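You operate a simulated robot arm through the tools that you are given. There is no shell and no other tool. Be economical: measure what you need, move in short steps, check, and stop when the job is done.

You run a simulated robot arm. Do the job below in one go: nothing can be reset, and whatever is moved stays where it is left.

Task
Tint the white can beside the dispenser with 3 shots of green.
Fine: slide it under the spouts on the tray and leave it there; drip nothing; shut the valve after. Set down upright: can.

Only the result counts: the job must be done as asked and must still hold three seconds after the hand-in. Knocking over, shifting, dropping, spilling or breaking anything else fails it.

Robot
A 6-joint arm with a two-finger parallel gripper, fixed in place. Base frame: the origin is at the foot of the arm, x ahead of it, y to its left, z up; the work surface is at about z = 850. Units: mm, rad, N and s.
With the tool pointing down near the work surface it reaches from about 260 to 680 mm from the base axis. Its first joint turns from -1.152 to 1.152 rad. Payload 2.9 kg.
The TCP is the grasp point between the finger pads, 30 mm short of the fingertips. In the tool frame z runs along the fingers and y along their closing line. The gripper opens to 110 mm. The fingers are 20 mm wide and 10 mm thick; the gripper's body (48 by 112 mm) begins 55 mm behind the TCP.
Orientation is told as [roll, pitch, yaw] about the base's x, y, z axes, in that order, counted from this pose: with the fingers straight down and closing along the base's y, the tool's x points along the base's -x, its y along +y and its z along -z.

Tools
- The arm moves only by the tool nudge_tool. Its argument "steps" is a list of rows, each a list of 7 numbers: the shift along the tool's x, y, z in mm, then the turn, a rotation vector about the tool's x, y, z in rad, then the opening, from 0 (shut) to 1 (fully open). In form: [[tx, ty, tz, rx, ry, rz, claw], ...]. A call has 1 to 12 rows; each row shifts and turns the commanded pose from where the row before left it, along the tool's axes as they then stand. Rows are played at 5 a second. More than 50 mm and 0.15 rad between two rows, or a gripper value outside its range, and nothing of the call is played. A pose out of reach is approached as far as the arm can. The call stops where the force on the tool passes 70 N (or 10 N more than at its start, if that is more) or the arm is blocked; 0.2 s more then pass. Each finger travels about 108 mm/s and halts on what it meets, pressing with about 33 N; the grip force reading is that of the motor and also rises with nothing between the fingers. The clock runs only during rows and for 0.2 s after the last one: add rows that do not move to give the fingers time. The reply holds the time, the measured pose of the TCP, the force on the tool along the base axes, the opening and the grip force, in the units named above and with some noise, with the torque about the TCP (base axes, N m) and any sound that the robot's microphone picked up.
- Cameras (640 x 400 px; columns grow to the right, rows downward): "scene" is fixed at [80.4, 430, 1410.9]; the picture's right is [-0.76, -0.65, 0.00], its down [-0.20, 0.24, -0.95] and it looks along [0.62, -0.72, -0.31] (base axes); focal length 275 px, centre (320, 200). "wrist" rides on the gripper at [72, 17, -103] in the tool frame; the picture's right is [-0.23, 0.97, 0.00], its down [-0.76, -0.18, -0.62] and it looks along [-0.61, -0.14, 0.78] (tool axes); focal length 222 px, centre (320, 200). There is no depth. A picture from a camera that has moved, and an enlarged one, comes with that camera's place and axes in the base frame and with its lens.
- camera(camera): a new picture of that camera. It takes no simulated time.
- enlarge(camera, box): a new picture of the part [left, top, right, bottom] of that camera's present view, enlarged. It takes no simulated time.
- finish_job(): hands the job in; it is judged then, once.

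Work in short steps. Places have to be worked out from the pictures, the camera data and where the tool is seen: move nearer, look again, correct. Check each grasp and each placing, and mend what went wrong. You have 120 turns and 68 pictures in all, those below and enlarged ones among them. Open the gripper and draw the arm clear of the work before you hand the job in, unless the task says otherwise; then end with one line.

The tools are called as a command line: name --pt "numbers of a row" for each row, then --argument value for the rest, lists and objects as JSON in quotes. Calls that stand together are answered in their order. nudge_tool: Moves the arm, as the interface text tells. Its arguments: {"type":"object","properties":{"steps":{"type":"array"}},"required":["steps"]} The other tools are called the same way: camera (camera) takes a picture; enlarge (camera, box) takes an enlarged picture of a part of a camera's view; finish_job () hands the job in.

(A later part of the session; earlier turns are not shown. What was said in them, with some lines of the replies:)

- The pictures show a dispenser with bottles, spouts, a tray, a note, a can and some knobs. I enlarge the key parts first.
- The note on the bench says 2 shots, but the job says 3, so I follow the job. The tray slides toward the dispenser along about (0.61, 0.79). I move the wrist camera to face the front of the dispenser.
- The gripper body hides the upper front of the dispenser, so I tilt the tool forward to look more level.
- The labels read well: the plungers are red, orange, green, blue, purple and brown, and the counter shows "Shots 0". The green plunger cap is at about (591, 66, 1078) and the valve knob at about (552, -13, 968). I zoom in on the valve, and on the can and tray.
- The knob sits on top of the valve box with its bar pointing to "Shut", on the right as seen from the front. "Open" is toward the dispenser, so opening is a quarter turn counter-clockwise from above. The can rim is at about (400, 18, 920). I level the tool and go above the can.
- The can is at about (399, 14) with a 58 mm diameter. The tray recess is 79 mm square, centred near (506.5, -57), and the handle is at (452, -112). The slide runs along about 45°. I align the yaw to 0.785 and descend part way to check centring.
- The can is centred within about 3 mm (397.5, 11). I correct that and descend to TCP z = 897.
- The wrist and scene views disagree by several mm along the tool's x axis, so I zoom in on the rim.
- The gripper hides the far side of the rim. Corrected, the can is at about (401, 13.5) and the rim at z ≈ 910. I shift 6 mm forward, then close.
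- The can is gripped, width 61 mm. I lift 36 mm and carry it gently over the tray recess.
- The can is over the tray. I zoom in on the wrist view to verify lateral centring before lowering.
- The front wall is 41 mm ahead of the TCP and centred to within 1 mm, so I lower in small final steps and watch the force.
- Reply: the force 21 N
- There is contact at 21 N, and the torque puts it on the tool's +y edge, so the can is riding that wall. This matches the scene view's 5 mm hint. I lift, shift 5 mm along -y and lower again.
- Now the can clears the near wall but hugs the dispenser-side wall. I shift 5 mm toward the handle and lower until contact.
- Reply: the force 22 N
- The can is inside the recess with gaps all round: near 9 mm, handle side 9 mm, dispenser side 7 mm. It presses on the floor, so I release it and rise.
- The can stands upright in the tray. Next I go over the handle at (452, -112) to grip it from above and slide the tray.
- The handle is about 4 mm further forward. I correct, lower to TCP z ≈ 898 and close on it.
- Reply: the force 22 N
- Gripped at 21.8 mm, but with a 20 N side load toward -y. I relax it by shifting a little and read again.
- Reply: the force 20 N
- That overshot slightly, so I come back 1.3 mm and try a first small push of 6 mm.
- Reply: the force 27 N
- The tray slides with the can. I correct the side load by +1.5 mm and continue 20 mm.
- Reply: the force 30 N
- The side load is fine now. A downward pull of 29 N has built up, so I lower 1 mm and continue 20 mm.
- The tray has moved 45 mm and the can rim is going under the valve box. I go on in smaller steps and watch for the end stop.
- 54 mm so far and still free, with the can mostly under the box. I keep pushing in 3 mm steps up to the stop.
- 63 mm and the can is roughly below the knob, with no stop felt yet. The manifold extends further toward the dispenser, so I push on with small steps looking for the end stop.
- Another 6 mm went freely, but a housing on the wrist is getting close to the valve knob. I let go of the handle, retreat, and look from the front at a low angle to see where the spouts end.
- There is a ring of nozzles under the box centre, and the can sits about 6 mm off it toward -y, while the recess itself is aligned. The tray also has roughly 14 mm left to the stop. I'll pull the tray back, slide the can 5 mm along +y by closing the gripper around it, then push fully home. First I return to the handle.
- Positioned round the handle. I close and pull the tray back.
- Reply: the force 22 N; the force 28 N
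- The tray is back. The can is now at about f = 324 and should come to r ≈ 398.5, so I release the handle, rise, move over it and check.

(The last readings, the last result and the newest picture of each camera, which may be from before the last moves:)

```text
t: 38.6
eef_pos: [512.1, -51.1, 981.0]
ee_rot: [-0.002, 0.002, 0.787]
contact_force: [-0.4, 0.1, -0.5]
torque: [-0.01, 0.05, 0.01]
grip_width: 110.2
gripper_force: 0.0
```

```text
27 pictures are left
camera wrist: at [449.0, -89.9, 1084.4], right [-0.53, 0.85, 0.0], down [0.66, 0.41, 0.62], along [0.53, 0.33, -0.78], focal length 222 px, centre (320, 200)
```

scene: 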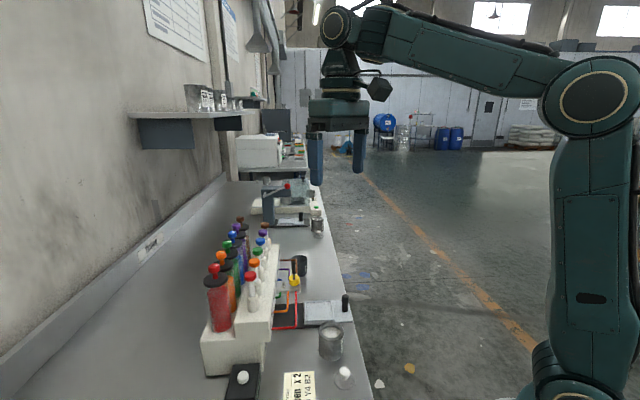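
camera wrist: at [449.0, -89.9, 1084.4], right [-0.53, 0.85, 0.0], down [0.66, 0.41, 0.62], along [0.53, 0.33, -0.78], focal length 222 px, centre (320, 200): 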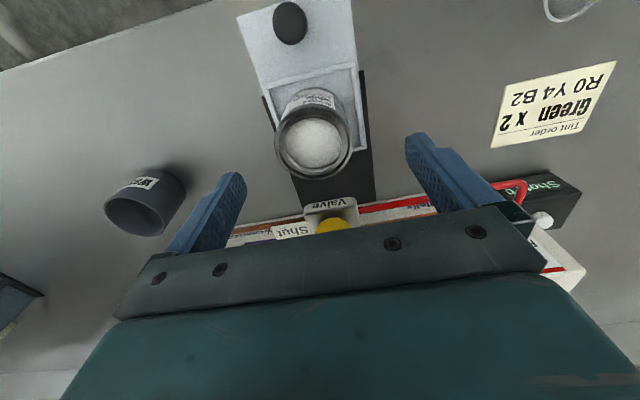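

The rim measures at r = 403 and f = 326, with the TCP at r = 398. I lower and close slowly to slide the can over.

nudge_tool --pt "0 0 30 0 0 0 1" --pt "0 0 30 0 0 0 1" --pt "0 0 14 0 0 0 0.8" --pt "0 0 0 0 0 0 0.7" --pt "0 0 0 0 0 0 0.65" --pt "0 0 0 0 0 0 0.61" --pt "0 0 0 0 0 0 0.58" --pt "0 0 0 0 0 0 0.55" --pt "0 0 0 0 0 0 0.53" --pt "0 0 0 0 0 0 0.53"

enlarge --camera "scene" --box '[290, 275, 350, 335]'

```text
t: 39.5
eef_pos: [514.3, -51.8, 919.2]
ee_rot: [-0.013, -0.012, 0.793]
contact_force: [-0.4, 0.9, 6.2]
torque: [0.22, -0.12, -0.01]
grip_width: 76.8
gripper_force: 0.2
stopped in row 4: the force on the tool passed its limit at 75 N (the readings are from after the stop); the commanded pose is now the measured one
```

```text
6.67 times, centred on (320, 305) of scene
camera zoom: at [80.3, 430.0, 1410.9], right [-0.76, -0.65, 0.0], down [-0.2, 0.24, -0.95], along [0.62, -0.72, -0.31], focal length 1832 px, centre (320, -500)
```

zoom: 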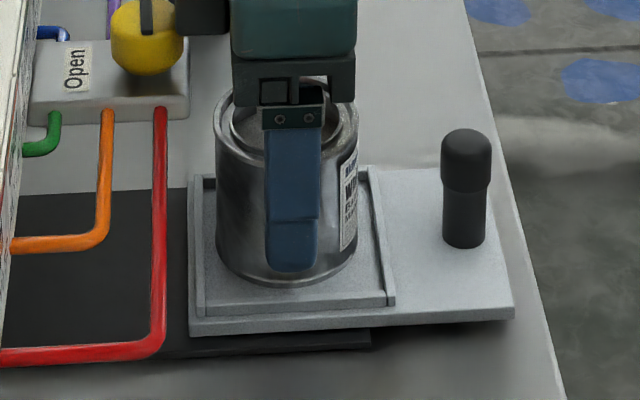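

The wrist housing touched the valve knob from above and the call stopped. The fingers already span the upper can, so I rise 4 mm clear of the knob and close there.

nudge_tool --pt "0 0 -4 0 0 0 0.7" --pt "0 0 0 0 0 0 0.66" --pt "0 0 0 0 0 0 0.62" --pt "0 0 0 0 0 0 0.59" --pt "0 0 0 0 0 0 0.56" --pt "0 0 0 0 0 0 0.54" --pt "0 0 0 0 0 0 0.54"

enlarge --camera "scene" --box '[275, 265, 345, 335]'

```text
t: 41.1
eef_pos: [513.1, -51.9, 920.9]
ee_rot: [-0.012, -0.008, 0.793]
contact_force: [-1.0, -0.4, 1.5]
torque: [0.15, 0.21, -0.02]
grip_width: 61.2
gripper_force: 33.2
```

```text
5.71 times, centred on (310, 300) of scene
camera zoom: at [80.3, 430.0, 1410.9], right [-0.76, -0.65, 0.0], down [-0.2, 0.24, -0.95], along [0.62, -0.72, -0.31], focal length 1570 px, centre (377, -371)
```

zoom: 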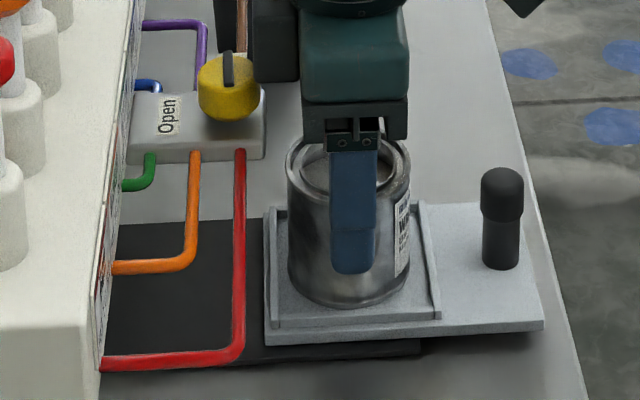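

The can has been slid to r ≈ 399.5 and the knob bar still points to Shut. I release, rise, straighten the tool and look.

nudge_tool --pt "0 0 0 0 0 0 0.6" --pt "0 0 0 0 0 0 0.8" --pt "0 0 -20 0 0 0 0.8" --pt "0 0 -40 -0.014 -0.003 0.008 0.8" --pt "36 0 0 0 0 0 0.6" --pt "35 0 0 0 0 0 0.6" --pt "0 0 0 0 0 0 0.6"

camera --camera "wrist"

enlarge --camera "scene" --box '[270, 260, 350, 340]'

```text
t: 42.7
eef_pos: [461.7, -97.3, 979.8]
ee_rot: [0.002, -0.014, 0.784]
contact_force: [-0.2, 0.5, 0.0]
torque: [-0.01, 0.02, -0.01]
grip_width: 66.1
gripper_force: 0.0
```

```text
24 pictures are left
camera wrist: at [397.6, -139.4, 1081.9], right [-0.53, 0.85, 0.0], down [0.66, 0.41, 0.63], along [0.54, 0.34, -0.77], focal length 222 px, centre (320, 200)
```

wrist: 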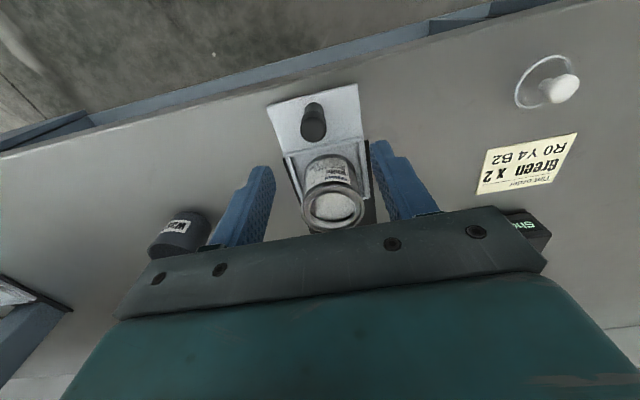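

```text
5.00 times, centred on (310, 300) of scene
camera zoom: at [80.4, 430.0, 1410.9], right [-0.76, -0.65, 0.0], down [-0.2, 0.24, -0.95], along [0.62, -0.72, -0.31], focal length 1374 px, centre (370, -300)
```

zoom: 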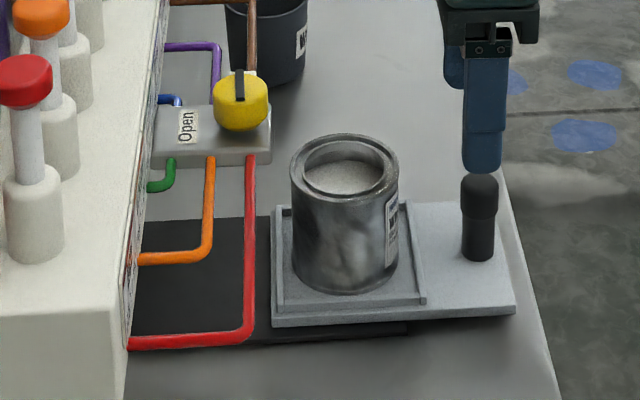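

The can is now centred in the recess. I'll push the handle from the front with closed fingers, which keeps the housing clear of the knob. First I position in front of the handle.

nudge_tool --pt "16 -2 0 -0.0085 0.011 0 0.3" --pt "16 -2.2 0 0 0 0 0" --pt "0 0 30 0 0 0 0" --pt "0 0 30 0 0 0 0" --pt "0 0 18 0 0 0 0" --pt "0 0 0 0 0 0 0"

camera --camera "wrist"

```text
t: 44.1
eef_pos: [442.7, -122.9, 902.1]
ee_rot: [0.011, -0.001, 0.785]
contact_force: [-0.7, 0.1, -1.3]
torque: [0.01, 0.03, -0.03]
grip_width: 0.0
gripper_force: 33.0
```

```text
22 pictures are left
camera wrist: at [379.8, -164.2, 1004.9], right [-0.53, 0.85, 0.01], down [0.67, 0.41, 0.62], along [0.52, 0.34, -0.78], focal length 222 px, centre (320, 200)
```

wrist: 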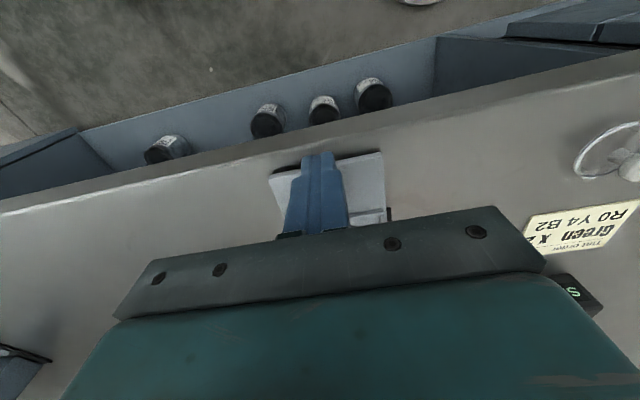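

Fingers are in front of the handle at r ≈ 400. I push forward in 4 mm steps.

nudge_tool --pt "-4 0 0 0.007 0.0085 0 0" --pt "-4 0 0 0 0 0 0" --pt "-4 0 0 0 0 0 0" --pt "-4 0 0 0 0 0 0" --pt "-4 0 0 0 0 0 0" --pt "-4 0 0 0 0 0 0" --pt "-4 0 0 0 0 0 0" --pt "-4 0 0 0 0 0 0" --pt "-4 0 0 0 0 0 0" --pt "-4 0 0 0 0 0 0" --pt "-4 0 0 0 0 0 0" --pt "-4 0 0 0 0 0 0"

enlarge --camera "scene" --box '[270, 260, 350, 340]'

```text
t: 46.7
eef_pos: [477.1, -93.4, 902.5]
ee_rot: [0.003, 0.005, 0.785]
contact_force: [-1.1, -0.2, -1.4]
torque: [-0.03, 0.01, 0.01]
grip_width: 0.0
gripper_force: 32.4
```

```text
5.00 times, centred on (310, 300) of scene
camera zoom: at [80.4, 430.0, 1410.9], right [-0.76, -0.65, 0.0], down [-0.2, 0.24, -0.95], along [0.62, -0.72, -0.31], focal length 1374 px, centre (370, -300)
```

zoom: 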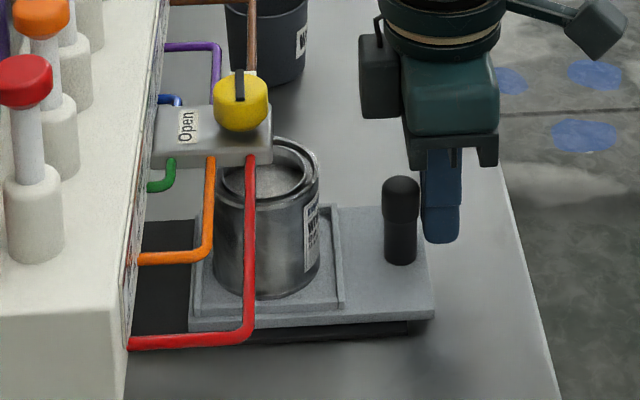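

The tray slides well. I continue with 3 mm steps, slowly at the end, watching for the stop.

nudge_tool --pt "-3 0 0 0 0 0 0" --pt "-3 0 0 0 0 0 0" --pt "-3 0 0 0 0 0 0" --pt "-3 0 0 0 0 0 0" --pt "-2 0 0 0 0 0 0" --pt "-2 0 0 0 0 0 0" --pt "-2 0 0 0 0 0 0" --pt "-2 0 0 0 0 0 0" --pt "-2 0 0 0 0 0 0" --pt "-2 0 0 0 0 0 0"

enlarge --camera "scene" --box '[270, 260, 350, 340]'

```text
t: 48.9
eef_pos: [493.4, -76.3, 902.7]
ee_rot: [0.004, 0.005, 0.783]
contact_force: [0.0, -0.2, 0.1]
torque: [0.04, 0.01, 0.02]
grip_width: 0.1
gripper_force: 32.9
```

```text
5.00 times, centred on (310, 300) of scene
camera zoom: at [80.3, 430.0, 1410.9], right [-0.76, -0.65, 0.0], down [-0.2, 0.24, -0.95], along [0.62, -0.72, -0.31], focal length 1374 px, centre (370, -300)
```

zoom: 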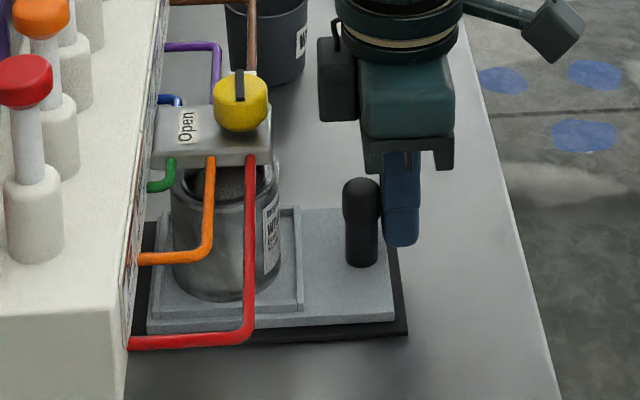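

nudge_tool --pt "-2 0 0 0 0 0 0" --pt "-2 0 0 0 0 0 0" --pt "-2 0 0 0 0 0 0" --pt "-1.5 0 0 0 0 0 0" --pt "0 0 0 0 0 0 0"

enlarge --camera "scene" --box '[270, 260, 350, 340]'

```text
t: 50.1
eef_pos: [498.3, -69.9, 901.4]
ee_rot: [0.003, 0.007, 0.782]
contact_force: [-0.5, 0.4, -0.2]
torque: [0.0, 0.01, -0.01]
grip_width: 0.0
gripper_force: 32.9
```

```text
5.00 times, centred on (310, 300) of scene
camera zoom: at [80.4, 430.0, 1410.9], right [-0.76, -0.65, 0.0], down [-0.2, 0.24, -0.95], along [0.62, -0.72, -0.31], focal length 1374 px, centre (370, -300)
```

zoom: 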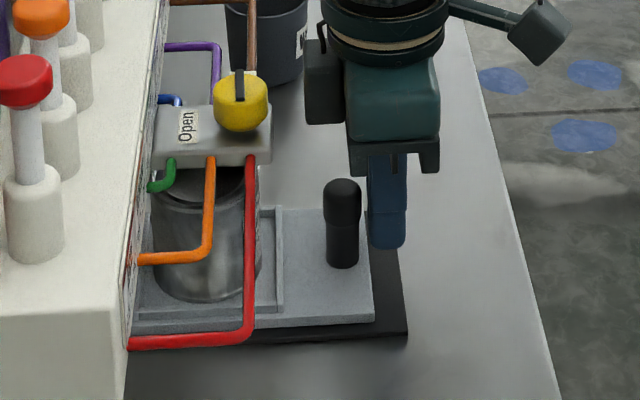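

The tray coasted a little, and the can now appears within a few mm of the box centre. I zoom in to check the rim against the nozzles.

enlarge --camera "scene" --box '[294, 285, 330, 309]'

```text
16.00 times, centred on (312, 297) of scene
camera zoom: at [80.4, 430.0, 1410.9], right [-0.76, -0.65, 0.0], down [-0.2, 0.24, -0.95], along [0.62, -0.72, -0.31], focal length 4397 px, centre (448, -1352)
```

zoom: 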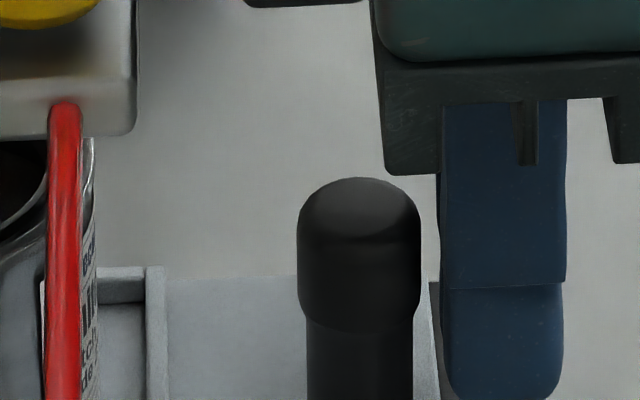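

enlarge --camera "scene" --box '[270, 278, 306, 304]'

```text
15.38 times, centred on (288, 291) of scene
camera zoom: at [80.4, 430.0, 1410.9], right [-0.76, -0.65, 0.0], down [-0.2, 0.24, -0.95], along [0.62, -0.72, -0.31], focal length 4228 px, centre (812, -1200)
```

zoom: 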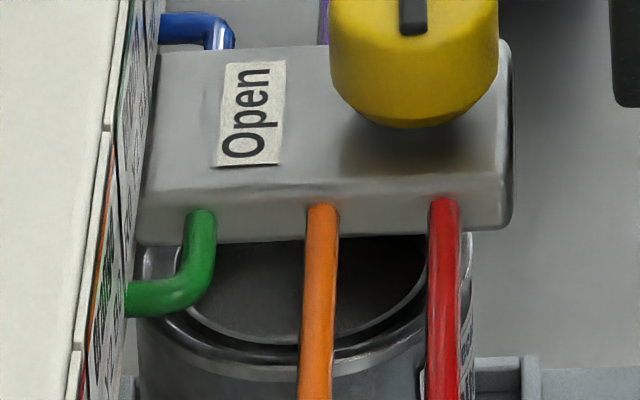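

The inner opening spans the nozzle ring, about 4 mm past centre in f and well within the 23 mm mouth radius. The tray is in place, so I back off, rise and turn the wrist to yaw 0 for the quarter turn.

nudge_tool --pt "30 0 0 0 0 0 0" --pt "0 0 -45 0 0 0 0" --pt "0 0 -47 0 0 0 0" --pt "0 0 -46 0 0 0 0.3" --pt "0 0 0 0 0 0.131 0.5" --pt "0 0 0 0 0 0.131 0.5" --pt "0 0 0 0 0 0.131 0.5" --pt "0 0 0 0 0 0.131 0.5" --pt "0 0 0 0 0 0.131 0.5" --pt "0 0 0 0 0 0.13 0.5" --pt "0 0 0 0 0 0 0.5"

```text
t: 52.5
eef_pos: [477.7, -90.4, 1039.7]
ee_rot: [-0.001, 0.006, -0.002]
contact_force: [0.1, 1.0, 0.1]
torque: [0.01, 0.01, -0.02]
grip_width: 55.0
gripper_force: 0.0
```

nudge_tool --pt "-25 26 0 0 0 0 0.5" --pt "-25 26 0 0 0 0 0.5" --pt "-24 25 0 0 0 0 0.5" --pt "0 0 0 0 0 0 0.5"

enlarge --camera "wrist" --box '[220, 60, 420, 220]'

```text
t: 53.5
eef_pos: [553.9, -13.4, 1042.3]
ee_rot: [-0.002, 0.007, -0.003]
contact_force: [0.5, 0.1, 0.1]
torque: [-0.02, 0.0, 0.01]
grip_width: 55.0
gripper_force: 0.0
```

```text
2.50 times, centred on (320, 140) of wrist
camera zoom: at [482.1, 2.4, 1145.8], right [0.23, 0.97, 0.0], down [0.77, -0.18, 0.62], along [0.6, -0.14, -0.79], focal length 555 px, centre (320, 350)
```

zoom: 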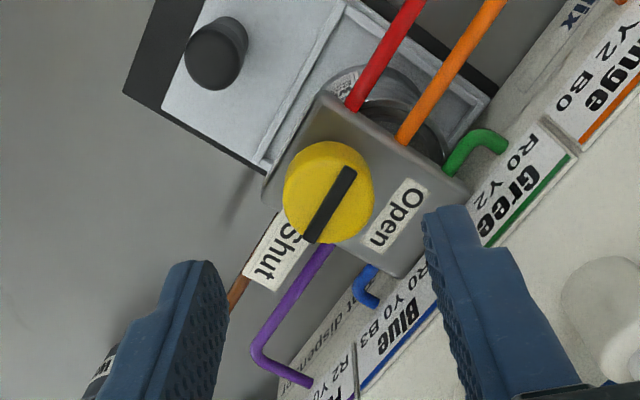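

There is a clear view: the bar points at "Shut", and "Open" is 90° counter-clockwise. The knob centre is at about (550.5, -11.3) with a 28 mm diameter. I centre over it, lower to TCP z ≈ 990 and close.

nudge_tool --pt "3.2 2 20 0 0 0 0.5" --pt "0 0 20 0 0 0 0.5" --pt "0 0 12 0 0 0 0.5" --pt "0 0 0 0 0 0 0.4" --pt "0 0 0 0 0 0 0.3" --pt "0 0 0 0 0 0 0.22" --pt "0 0 0 0 0 0 0.22"

camera --camera "wrist"

```text
t: 55.1
eef_pos: [549.3, -12.9, 987.1]
ee_rot: [-0.003, 0.007, -0.005]
contact_force: [-0.4, -7.0, -4.1]
torque: [-0.06, -0.58, -0.07]
grip_width: 29.6
gripper_force: 44.6
```

```text
15 pictures are left
camera wrist: at [477.3, 5.3, 1091.2], right [0.23, 0.97, 0.0], down [0.77, -0.18, 0.62], along [0.6, -0.15, -0.79], focal length 222 px, centre (320, 200)
```

wrist: 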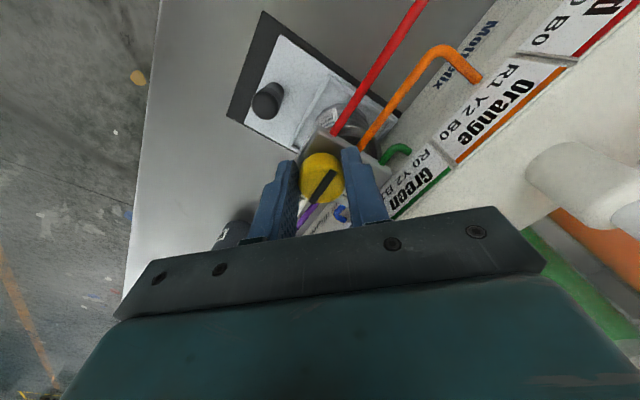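

The knob is held at 29.6 mm. I turn it 90° counter-clockwise.

nudge_tool --pt "0 -0.8 0 0 0 -0.1309 0.2" --pt "0 0 0 0 0 -0.1309 0.2" --pt "0 0 0 0 0 -0.1309 0.2" --pt "0 0 0 0 0 -0.1309 0.2" --pt "0 0 0 0 0 -0.1309 0.2" --pt "0 0 0 0 0 -0.1309 0.2" --pt "0 0 0 0 0 -0.1309 0.2" --pt "0 0 0 0 0 -0.1309 0.2" --pt "0 0 0 0 0 -0.1309 0.2" --pt "0 0 0 0 0 -0.1309 0.2" --pt "0 0 0 0 0 -0.1309 0.2" --pt "0 0 0 0 0 -0.1309 0.2"

camera --camera "wrist"

```text
t: 57.7
eef_pos: [553.2, -16.2, 988.0]
ee_rot: [-0.01, 0.004, 1.567]
contact_force: [38.9, -23.9, -9.2]
torque: [-0.51, -0.48, -0.28]
grip_width: 29.5
gripper_force: 45.1
```

```text
14 pictures are left
camera wrist: at [535.6, -88.0, 1091.1], right [-0.97, 0.23, -0.01], down [0.18, 0.76, 0.62], along [0.15, 0.6, -0.78], focal length 222 px, centre (320, 200)
```

wrist: 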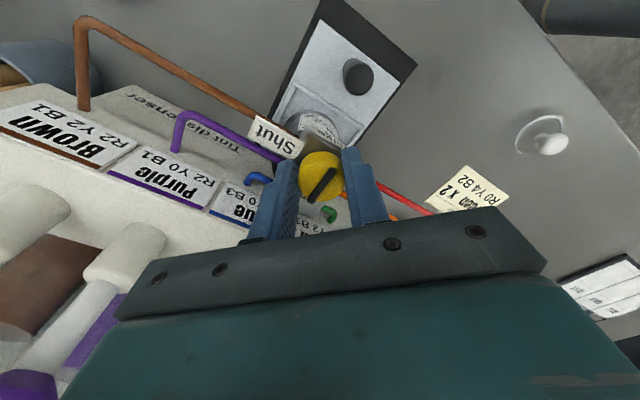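

The bar turned with the gripper. I relax the side load, open, rise 40 mm and check the pointer.

nudge_tool --pt "1.5 -2.5 0 0 0 0 0.2" --pt "0 0 0 0 0 0 0.4" --pt "0 0 0 0 0 0 0.5" --pt "0 0 -20 0 0 0 0.5" --pt "0 0 -35 0 0 0 0.5" --pt "0 0 0 0 0 0 0.5"

enlarge --camera "wrist" --box '[220, 60, 420, 220]'

```text
t: 59.1
eef_pos: [551.0, -17.2, 1043.2]
ee_rot: [0.008, 0.002, 1.57]
contact_force: [-0.5, 0.6, 0.5]
torque: [-0.01, -0.01, 0.0]
grip_width: 55.0
gripper_force: 0.0
```

```text
2.50 times, centred on (320, 140) of wrist
camera zoom: at [534.2, -88.0, 1146.2], right [-0.97, 0.23, 0.01], down [0.18, 0.76, 0.62], along [0.14, 0.6, -0.78], focal length 555 px, centre (320, 350)
```

zoom: 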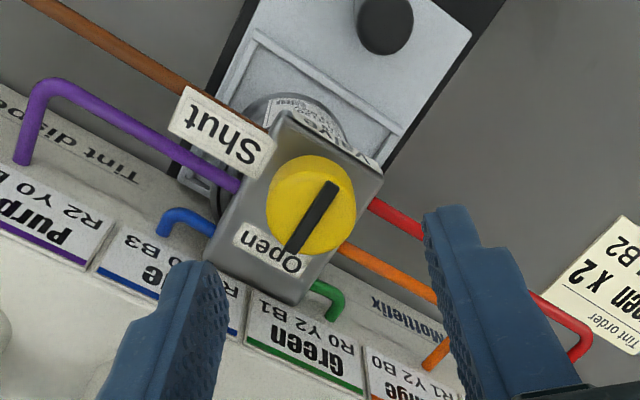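

The pointer is on "Open". Next I close the fingers, rise and go above the green plunger cap, estimated at (591, 66, 1078).

nudge_tool --pt "0 0 -40 0 0 0 0.4" --pt "0 0 -40 0 0 0 0.2" --pt "0 0 -40 0 0 0 0" --pt "-28 -13 0 0 0 0 0" --pt "-28 -13 0 0 0 0 0" --pt "-27 -14 0 0 0 0 0" --pt "0 0 0 0 0 0 0"

camera --camera "wrist"

```text
t: 60.7
eef_pos: [590.2, 68.2, 1163.0]
ee_rot: [0.006, 0.002, 1.569]
contact_force: [0.2, 0.1, -0.5]
torque: [0.02, -0.01, 0.02]
grip_width: 0.0
gripper_force: 32.8
```

```text
12 pictures are left
camera wrist: at [574.8, -4.3, 1267.0], right [-0.97, 0.23, 0.01], down [0.18, 0.76, 0.62], along [0.14, 0.6, -0.78], focal length 222 px, centre (320, 200)
```

wrist: 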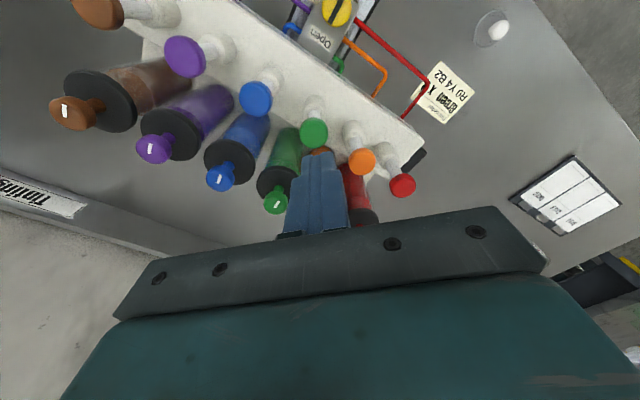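

The green cap is at about (596, 65.5). I centre over it and descend most of the way, then check.

nudge_tool --pt "2.5 -6 0 0 0 0 0" --pt "0 0 20 0 0 0 0" --pt "0 0 18 0 0 0 0" --pt "0 0 0 0 0 0 0"

enlarge --camera "wrist" --box '[240, 80, 400, 240]'

enlarge --camera "scene" --box '[220, 210, 300, 270]'

```text
t: 61.7
eef_pos: [597.2, 67.1, 1124.1]
ee_rot: [0.006, 0.001, 1.569]
contact_force: [0.1, -0.6, 0.1]
torque: [-0.02, 0.01, 0.02]
grip_width: 0.0
gripper_force: 32.6
```

```text
2.50 times, centred on (320, 160) of wrist
camera zoom: at [581.7, -5.7, 1227.1], right [-0.97, 0.23, 0.01], down [0.18, 0.76, 0.62], along [0.14, 0.6, -0.78], focal length 555 px, centre (320, 300)
```

zoom: 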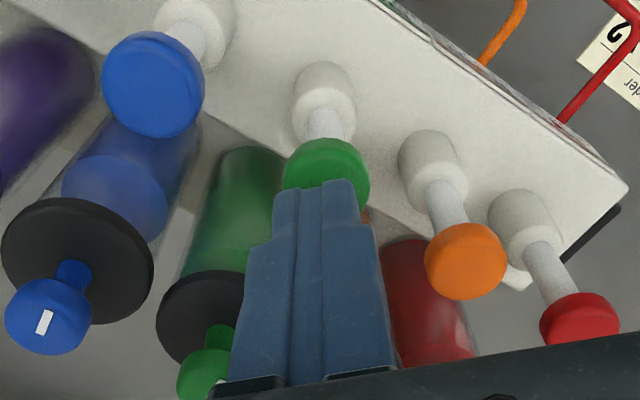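

```text
6.67 times, centred on (260, 240) of scene
camera zoom: at [80.4, 430.0, 1410.9], right [-0.76, -0.65, 0.0], down [-0.2, 0.24, -0.95], along [0.62, -0.72, -0.31], focal length 1832 px, centre (720, -67)
```

zoom: 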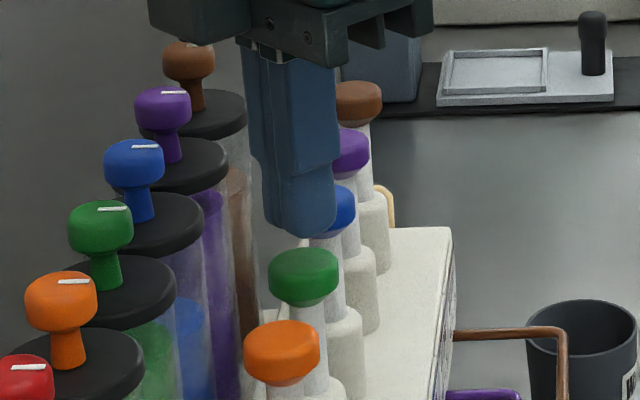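

The tip is about 10 mm above the cap and within 3 mm of centre. I adjust and press down in small steps, reading the force.

nudge_tool --pt "2.5 1 6 0 0 0 0" --pt "0 0 4 0 0 0 0" --pt "0 0 4 0 0 0 0" --pt "0 0 4 0 0 0 0" --pt "0 0 0 0 0 0 0"

```text
t: 62.9
eef_pos: [595.7, 63.9, 1105.7]
ee_rot: [0.007, 0.001, 1.568]
contact_force: [0.4, 0.8, 2.7]
torque: [0.03, -0.01, 0.0]
grip_width: 0.0
gripper_force: 33.2
```

Light contact at 2.7 N. I keep pressing.

nudge_tool --pt "0 0 4 0 0 0 0" --pt "0 0 4 0 0 0 0" --pt "0 0 4 0 0 0 0" --pt "0 0 0 0 0 0 0"

```text
t: 63.9
eef_pos: [596.5, 62.6, 1093.7]
ee_rot: [0.007, 0.003, 1.57]
contact_force: [2.0, -0.2, 4.9]
torque: [0.05, -0.13, -0.02]
grip_width: 0.0
gripper_force: 32.4
```

enlarge --camera "scene" --box '[210, 210, 330, 400]'

nudge_tool --pt "0 0 4 0 0 0 0" --pt "0 0 4 0 0 0 0" --pt "0 0 0 0 0 0 0"

```text
2.11 times, centred on (270, 305) of scene
camera zoom: at [80.3, 430.0, 1410.9], right [-0.76, -0.65, 0.0], down [-0.2, 0.24, -0.95], along [0.62, -0.72, -0.31], focal length 579 px, centre (425, -21)
```

zoom: 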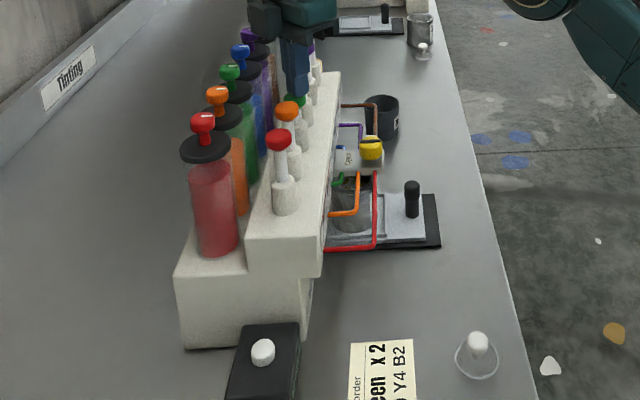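

```text
t: 64.7
eef_pos: [595.7, 63.3, 1089.9]
ee_rot: [-0.002, 0.002, 1.569]
contact_force: [-0.8, 1.2, 38.0]
torque: [0.15, 0.02, 0.06]
grip_width: 0.0
gripper_force: 33.0
```

38 N at the bottom means a full stroke of about 17 mm. I let the plunger fully return, then make the second press to the same depth.

nudge_tool --pt "0 0 -10 0 0 0 0" --pt "0 0 -10 0 0 0 0" --pt "0 0 -10 0 0 0 0" --pt "0 0 0 0 0 0 0" --pt "0 0 0 0 0 0 0"

enlarge --camera "wrist" --box '[240, 0, 440, 240]'

```text
t: 65.9
eef_pos: [595.9, 64.2, 1115.5]
ee_rot: [0.01, 0.002, 1.57]
contact_force: [-0.6, -0.6, -0.5]
torque: [0.02, 0.04, -0.02]
grip_width: 0.2
gripper_force: 33.6
```

```text
1.67 times, centred on (340, 120) of wrist
camera zoom: at [579.6, -8.6, 1219.2], right [-0.97, 0.23, 0.01], down [0.18, 0.76, 0.62], along [0.14, 0.6, -0.78], focal length 370 px, centre (287, 333)
```

zoom: 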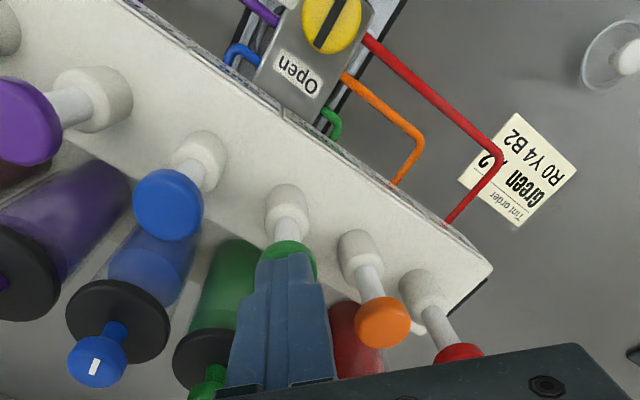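

The plunger has returned. Second press now.

nudge_tool --pt "0 0 8 0 0 0 0" --pt "0 0 8 0 0 0 0" --pt "0 0 8 0 0 0 0" --pt "0 0 6 0 0 0 0" --pt "0 0 0 0 0 0 0"

nudge_tool --pt "0 0 -10 0 0 0 0" --pt "0 0 -10 0 0 0 0" --pt "0 0 -10 0 0 0 0" --pt "0 0 0 0 0 0 0" --pt "0 0 0 0 0 0 0"

```text
t: 67.1
eef_pos: [595.7, 62.9, 1090.2]
ee_rot: [0.0, 0.003, 1.572]
contact_force: [-8.2, 0.7, 32.7]
torque: [0.07, 0.24, 0.08]
grip_width: 0.0
gripper_force: 33.0
```

```text
t: 68.3
eef_pos: [596.6, 63.2, 1116.1]
ee_rot: [0.007, 0.002, 1.57]
contact_force: [0.2, 0.4, -0.1]
torque: [0.03, -0.04, 0.01]
grip_width: 0.0
gripper_force: 32.6
```

The second press bottomed out like the first. Third press now.

nudge_tool --pt "0 0 8 0 0 0 0" --pt "0 0 8 0 0 0 0" --pt "0 0 8 0 0 0 0" --pt "0 0 6 0 0 0 0" --pt "0 0 0 0 0 0 0"

nudge_tool --pt "0 0 -10 0 0 0 0" --pt "0 0 -10 0 0 0 0" --pt "0 0 -10 0 0 0 0" --pt "0 0 -45 0 0 0 0" --pt "27 14 0 0 0 0 0" --pt "28 14 0 0 0 0 0" --pt "28 16 0 0 0 0 0" --pt "0 0 0 0 0 0 0"

camera --camera "wrist"

```text
t: 69.5
eef_pos: [596.4, 64.0, 1090.2]
ee_rot: [0.0, 0.005, 1.569]
contact_force: [-5.8, -2.5, 34.5]
torque: [0.06, 0.2, -0.1]
grip_width: 0.1
gripper_force: 32.9
```

```text
t: 71.3
eef_pos: [552.9, -22.9, 1163.8]
ee_rot: [0.007, 0.0, 1.568]
contact_force: [0.5, 0.1, 0.1]
torque: [0.04, -0.01, -0.03]
grip_width: 0.0
gripper_force: 32.8
```

```text
7 pictures are left
camera wrist: at [537.0, -95.1, 1267.0], right [-0.97, 0.23, 0.01], down [0.18, 0.76, 0.62], along [0.14, 0.61, -0.78], focal length 222 px, centre (320, 200)
```

wrist: 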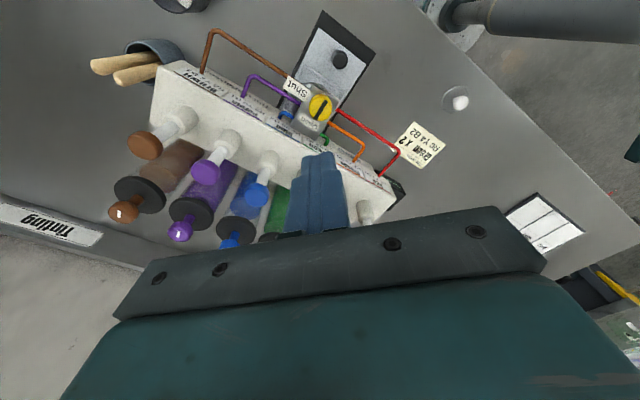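

Three full presses are done. I step aside with open fingers to read the shot counter.

nudge_tool --pt "-8 40 -10 0 0 0 0.5" --pt "-12 43 -7 0 0 0 1" --pt "0 0 0 0 0 0 1" --pt "0 0 0 0 0 0 1"

enlarge --camera "wrist" --box '[250, 80, 430, 220]'

```text
t: 72.3
eef_pos: [472.1, -2.7, 1186.2]
ee_rot: [0.012, 0.003, 1.569]
contact_force: [-0.3, -0.6, 0.5]
torque: [0.0, 0.03, -0.01]
grip_width: 110.0
gripper_force: 0.2
out of reach, approached as far as the arm can: row 2
```

```text
2.86 times, centred on (340, 150) of wrist
camera zoom: at [457.6, -75.4, 1289.4], right [-0.97, 0.23, 0.01], down [0.19, 0.76, 0.62], along [0.13, 0.61, -0.78], focal length 635 px, centre (263, 343)
```

zoom: 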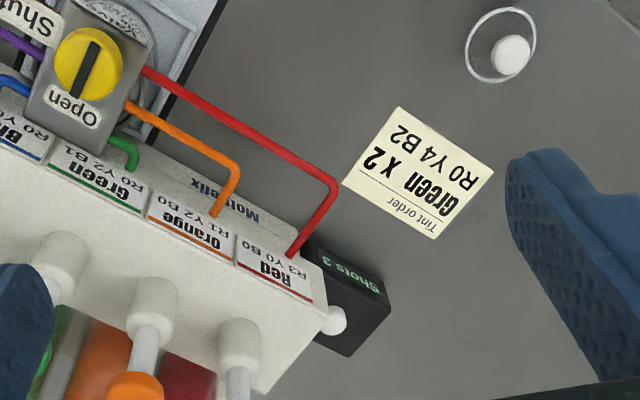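

enlarge --camera "wrist" --box '[330, 145, 362, 165]'

```text
16.00 times, centred on (346, 155) of wrist
camera zoom: at [457.6, -75.4, 1289.4], right [-0.97, 0.23, 0.01], down [0.19, 0.76, 0.62], along [0.13, 0.61, -0.78], focal length 3554 px, centre (-96, 920)
```

zoom: 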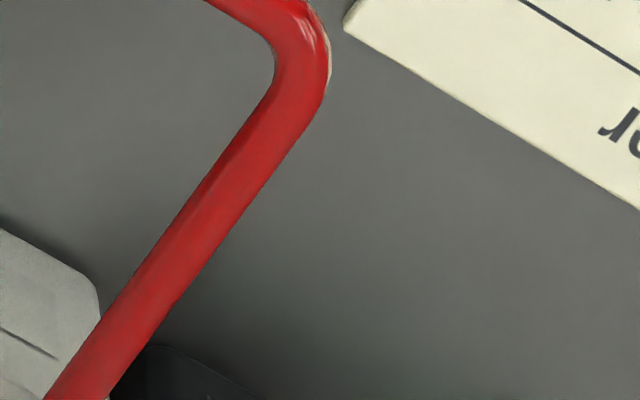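

enlarge --camera "wrist" --box '[334, 164, 366, 186]'

```text
16.00 times, centred on (350, 175) of wrist
camera zoom: at [457.6, -75.4, 1289.4], right [-0.97, 0.23, 0.01], down [0.19, 0.76, 0.62], along [0.13, 0.61, -0.78], focal length 3554 px, centre (-160, 600)
```

zoom: 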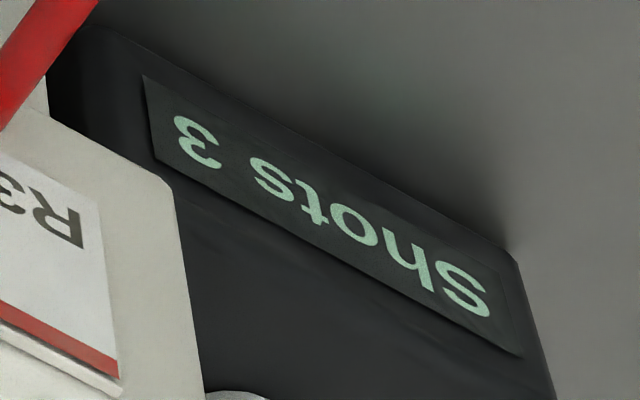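

The counter reads "Shots 3". Next I go back over the knob to shut the valve.

nudge_tool --pt "5 -40 0 0 0 0 0.7" --pt "5.8 -39.4 0 0 0 0 0.5" --pt "0 0 45 0 0 0 0.5" --pt "0 0 45 0 0 0 0.5" --pt "0 0 45 0 0 0 0.5" --pt "0 0 0 0 0 0 0.5" --pt "0 0 0 0 0 0 0.5"

```text
t: 73.9
eef_pos: [551.7, -11.2, 1046.2]
ee_rot: [0.006, 0.001, 1.568]
contact_force: [-1.0, -0.2, -0.7]
torque: [0.02, -0.01, -0.02]
grip_width: 54.9
gripper_force: 0.0
```

nudge_tool --pt "2 0 20 0 0 0 0.5" --pt "0 0 20 0 0 0 0.5" --pt "0 0 17 0 0 0 0.5" --pt "0 0 0 0 0 0 0.4" --pt "0 0 0 0 0 0 0.3" --pt "0 0 0 0 0 0 0.2" --pt "0 0 0 0 0 0 0.2"

```text
t: 75.5
eef_pos: [554.3, -13.5, 989.3]
ee_rot: [0.004, 0.002, 1.57]
contact_force: [20.3, -0.1, -7.0]
torque: [0.01, -0.92, -0.02]
grip_width: 29.3
gripper_force: 45.4
```

The knob is gripped at 29.3 mm. I relax the 20 N side load with ty = -2.5 and turn 90° clockwise back to Shut.

nudge_tool --pt "0 -2.5 0 0 0 0.1309 0.2" --pt "0 0 0 0 0 0.1309 0.2" --pt "0 0 0 0 0 0.1309 0.2" --pt "0 0 0 0 0 0.1309 0.2" --pt "0 0 0 0 0 0.1309 0.2" --pt "0 0 0 0 0 0.1309 0.2" --pt "0 0 0 0 0 0.1309 0.2" --pt "0 0 0 0 0 0.1309 0.2" --pt "0 0 0 0 0 0.1309 0.2" --pt "0 0 0 0 0 0.1309 0.2" --pt "0 0 0 0 0 0.1309 0.2" --pt "0 0 0 0 0 0.1309 0.2"

nudge_tool --pt "0 0 0 0 0 0 0.2" --pt "0 0 0 0 0 0 0.35" --pt "0 0 0 0 0 0 0.5" --pt "0 0 -25 0 0 0 0.5" --pt "0 0 -35 0 0 0 0.5" --pt "0 0 0 0 0 0 0.5"

enlarge --camera "wrist" --box '[220, 60, 420, 220]'

```text
t: 78.1
eef_pos: [554.0, -12.6, 989.5]
ee_rot: [-0.002, 0.011, -0.001]
contact_force: [-4.0, 2.2, -10.5]
torque: [0.62, 0.76, 0.53]
grip_width: 29.2
gripper_force: 44.9
```

```text
t: 79.5
eef_pos: [555.1, -15.5, 1049.0]
ee_rot: [-0.002, 0.008, -0.002]
contact_force: [0.0, 0.3, -0.4]
torque: [-0.03, 0.03, 0.0]
grip_width: 54.7
gripper_force: 0.0
```

```text
2.50 times, centred on (320, 140) of wrist
camera zoom: at [482.5, 2.2, 1152.8], right [0.23, 0.97, 0.0], down [0.77, -0.18, 0.62], along [0.6, -0.14, -0.79], focal length 555 px, centre (320, 350)
```

zoom: 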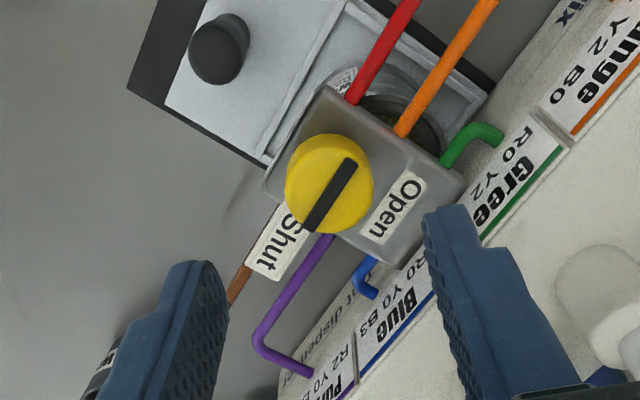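

The pointer is back on "Shut", at the same angle as the start within a few degrees. I draw the arm clear.

nudge_tool --pt "0 0 -45 0 0 0 0.5" --pt "0 0 -45 0 0 0 0.7" --pt "0 0 -45 0 0 0 1" --pt "40 0 -20 0 0 0 1" --pt "40 0 -20 0 0 0 1" --pt "40 10 -20 0 0 0 1" --pt "0 0 0 0 0 0 1"

enlarge --camera "scene" --box '[210, 215, 350, 355]'

```text
t: 81.1
eef_pos: [436.5, -0.7, 1248.8]
ee_rot: [-0.003, 0.006, -0.003]
contact_force: [0.0, 0.1, 0.7]
torque: [0.01, -0.05, 0.0]
grip_width: 110.1
gripper_force: 0.1
```

```text
2.86 times, centred on (280, 285) of scene
camera zoom: at [80.3, 430.0, 1410.9], right [-0.76, -0.65, 0.0], down [-0.2, 0.24, -0.95], along [0.62, -0.72, -0.31], focal length 785 px, centre (434, -43)
```

zoom: 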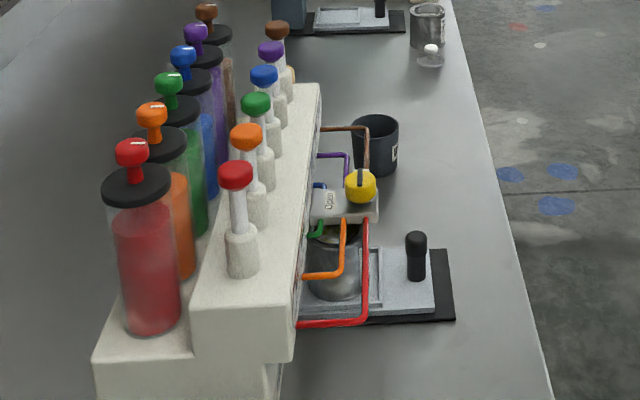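

The can stands upright under the spouts, the counter shows 3, the valve is shut and the arm is clear with the gripper open. I hand the job in.

finish_job

```text
The job is handed in.
```

The white can has 3 shots of green (the counter reads 3) and stands upright on the tray under the spouts, with the valve shut, no drips seen and the arm clear.
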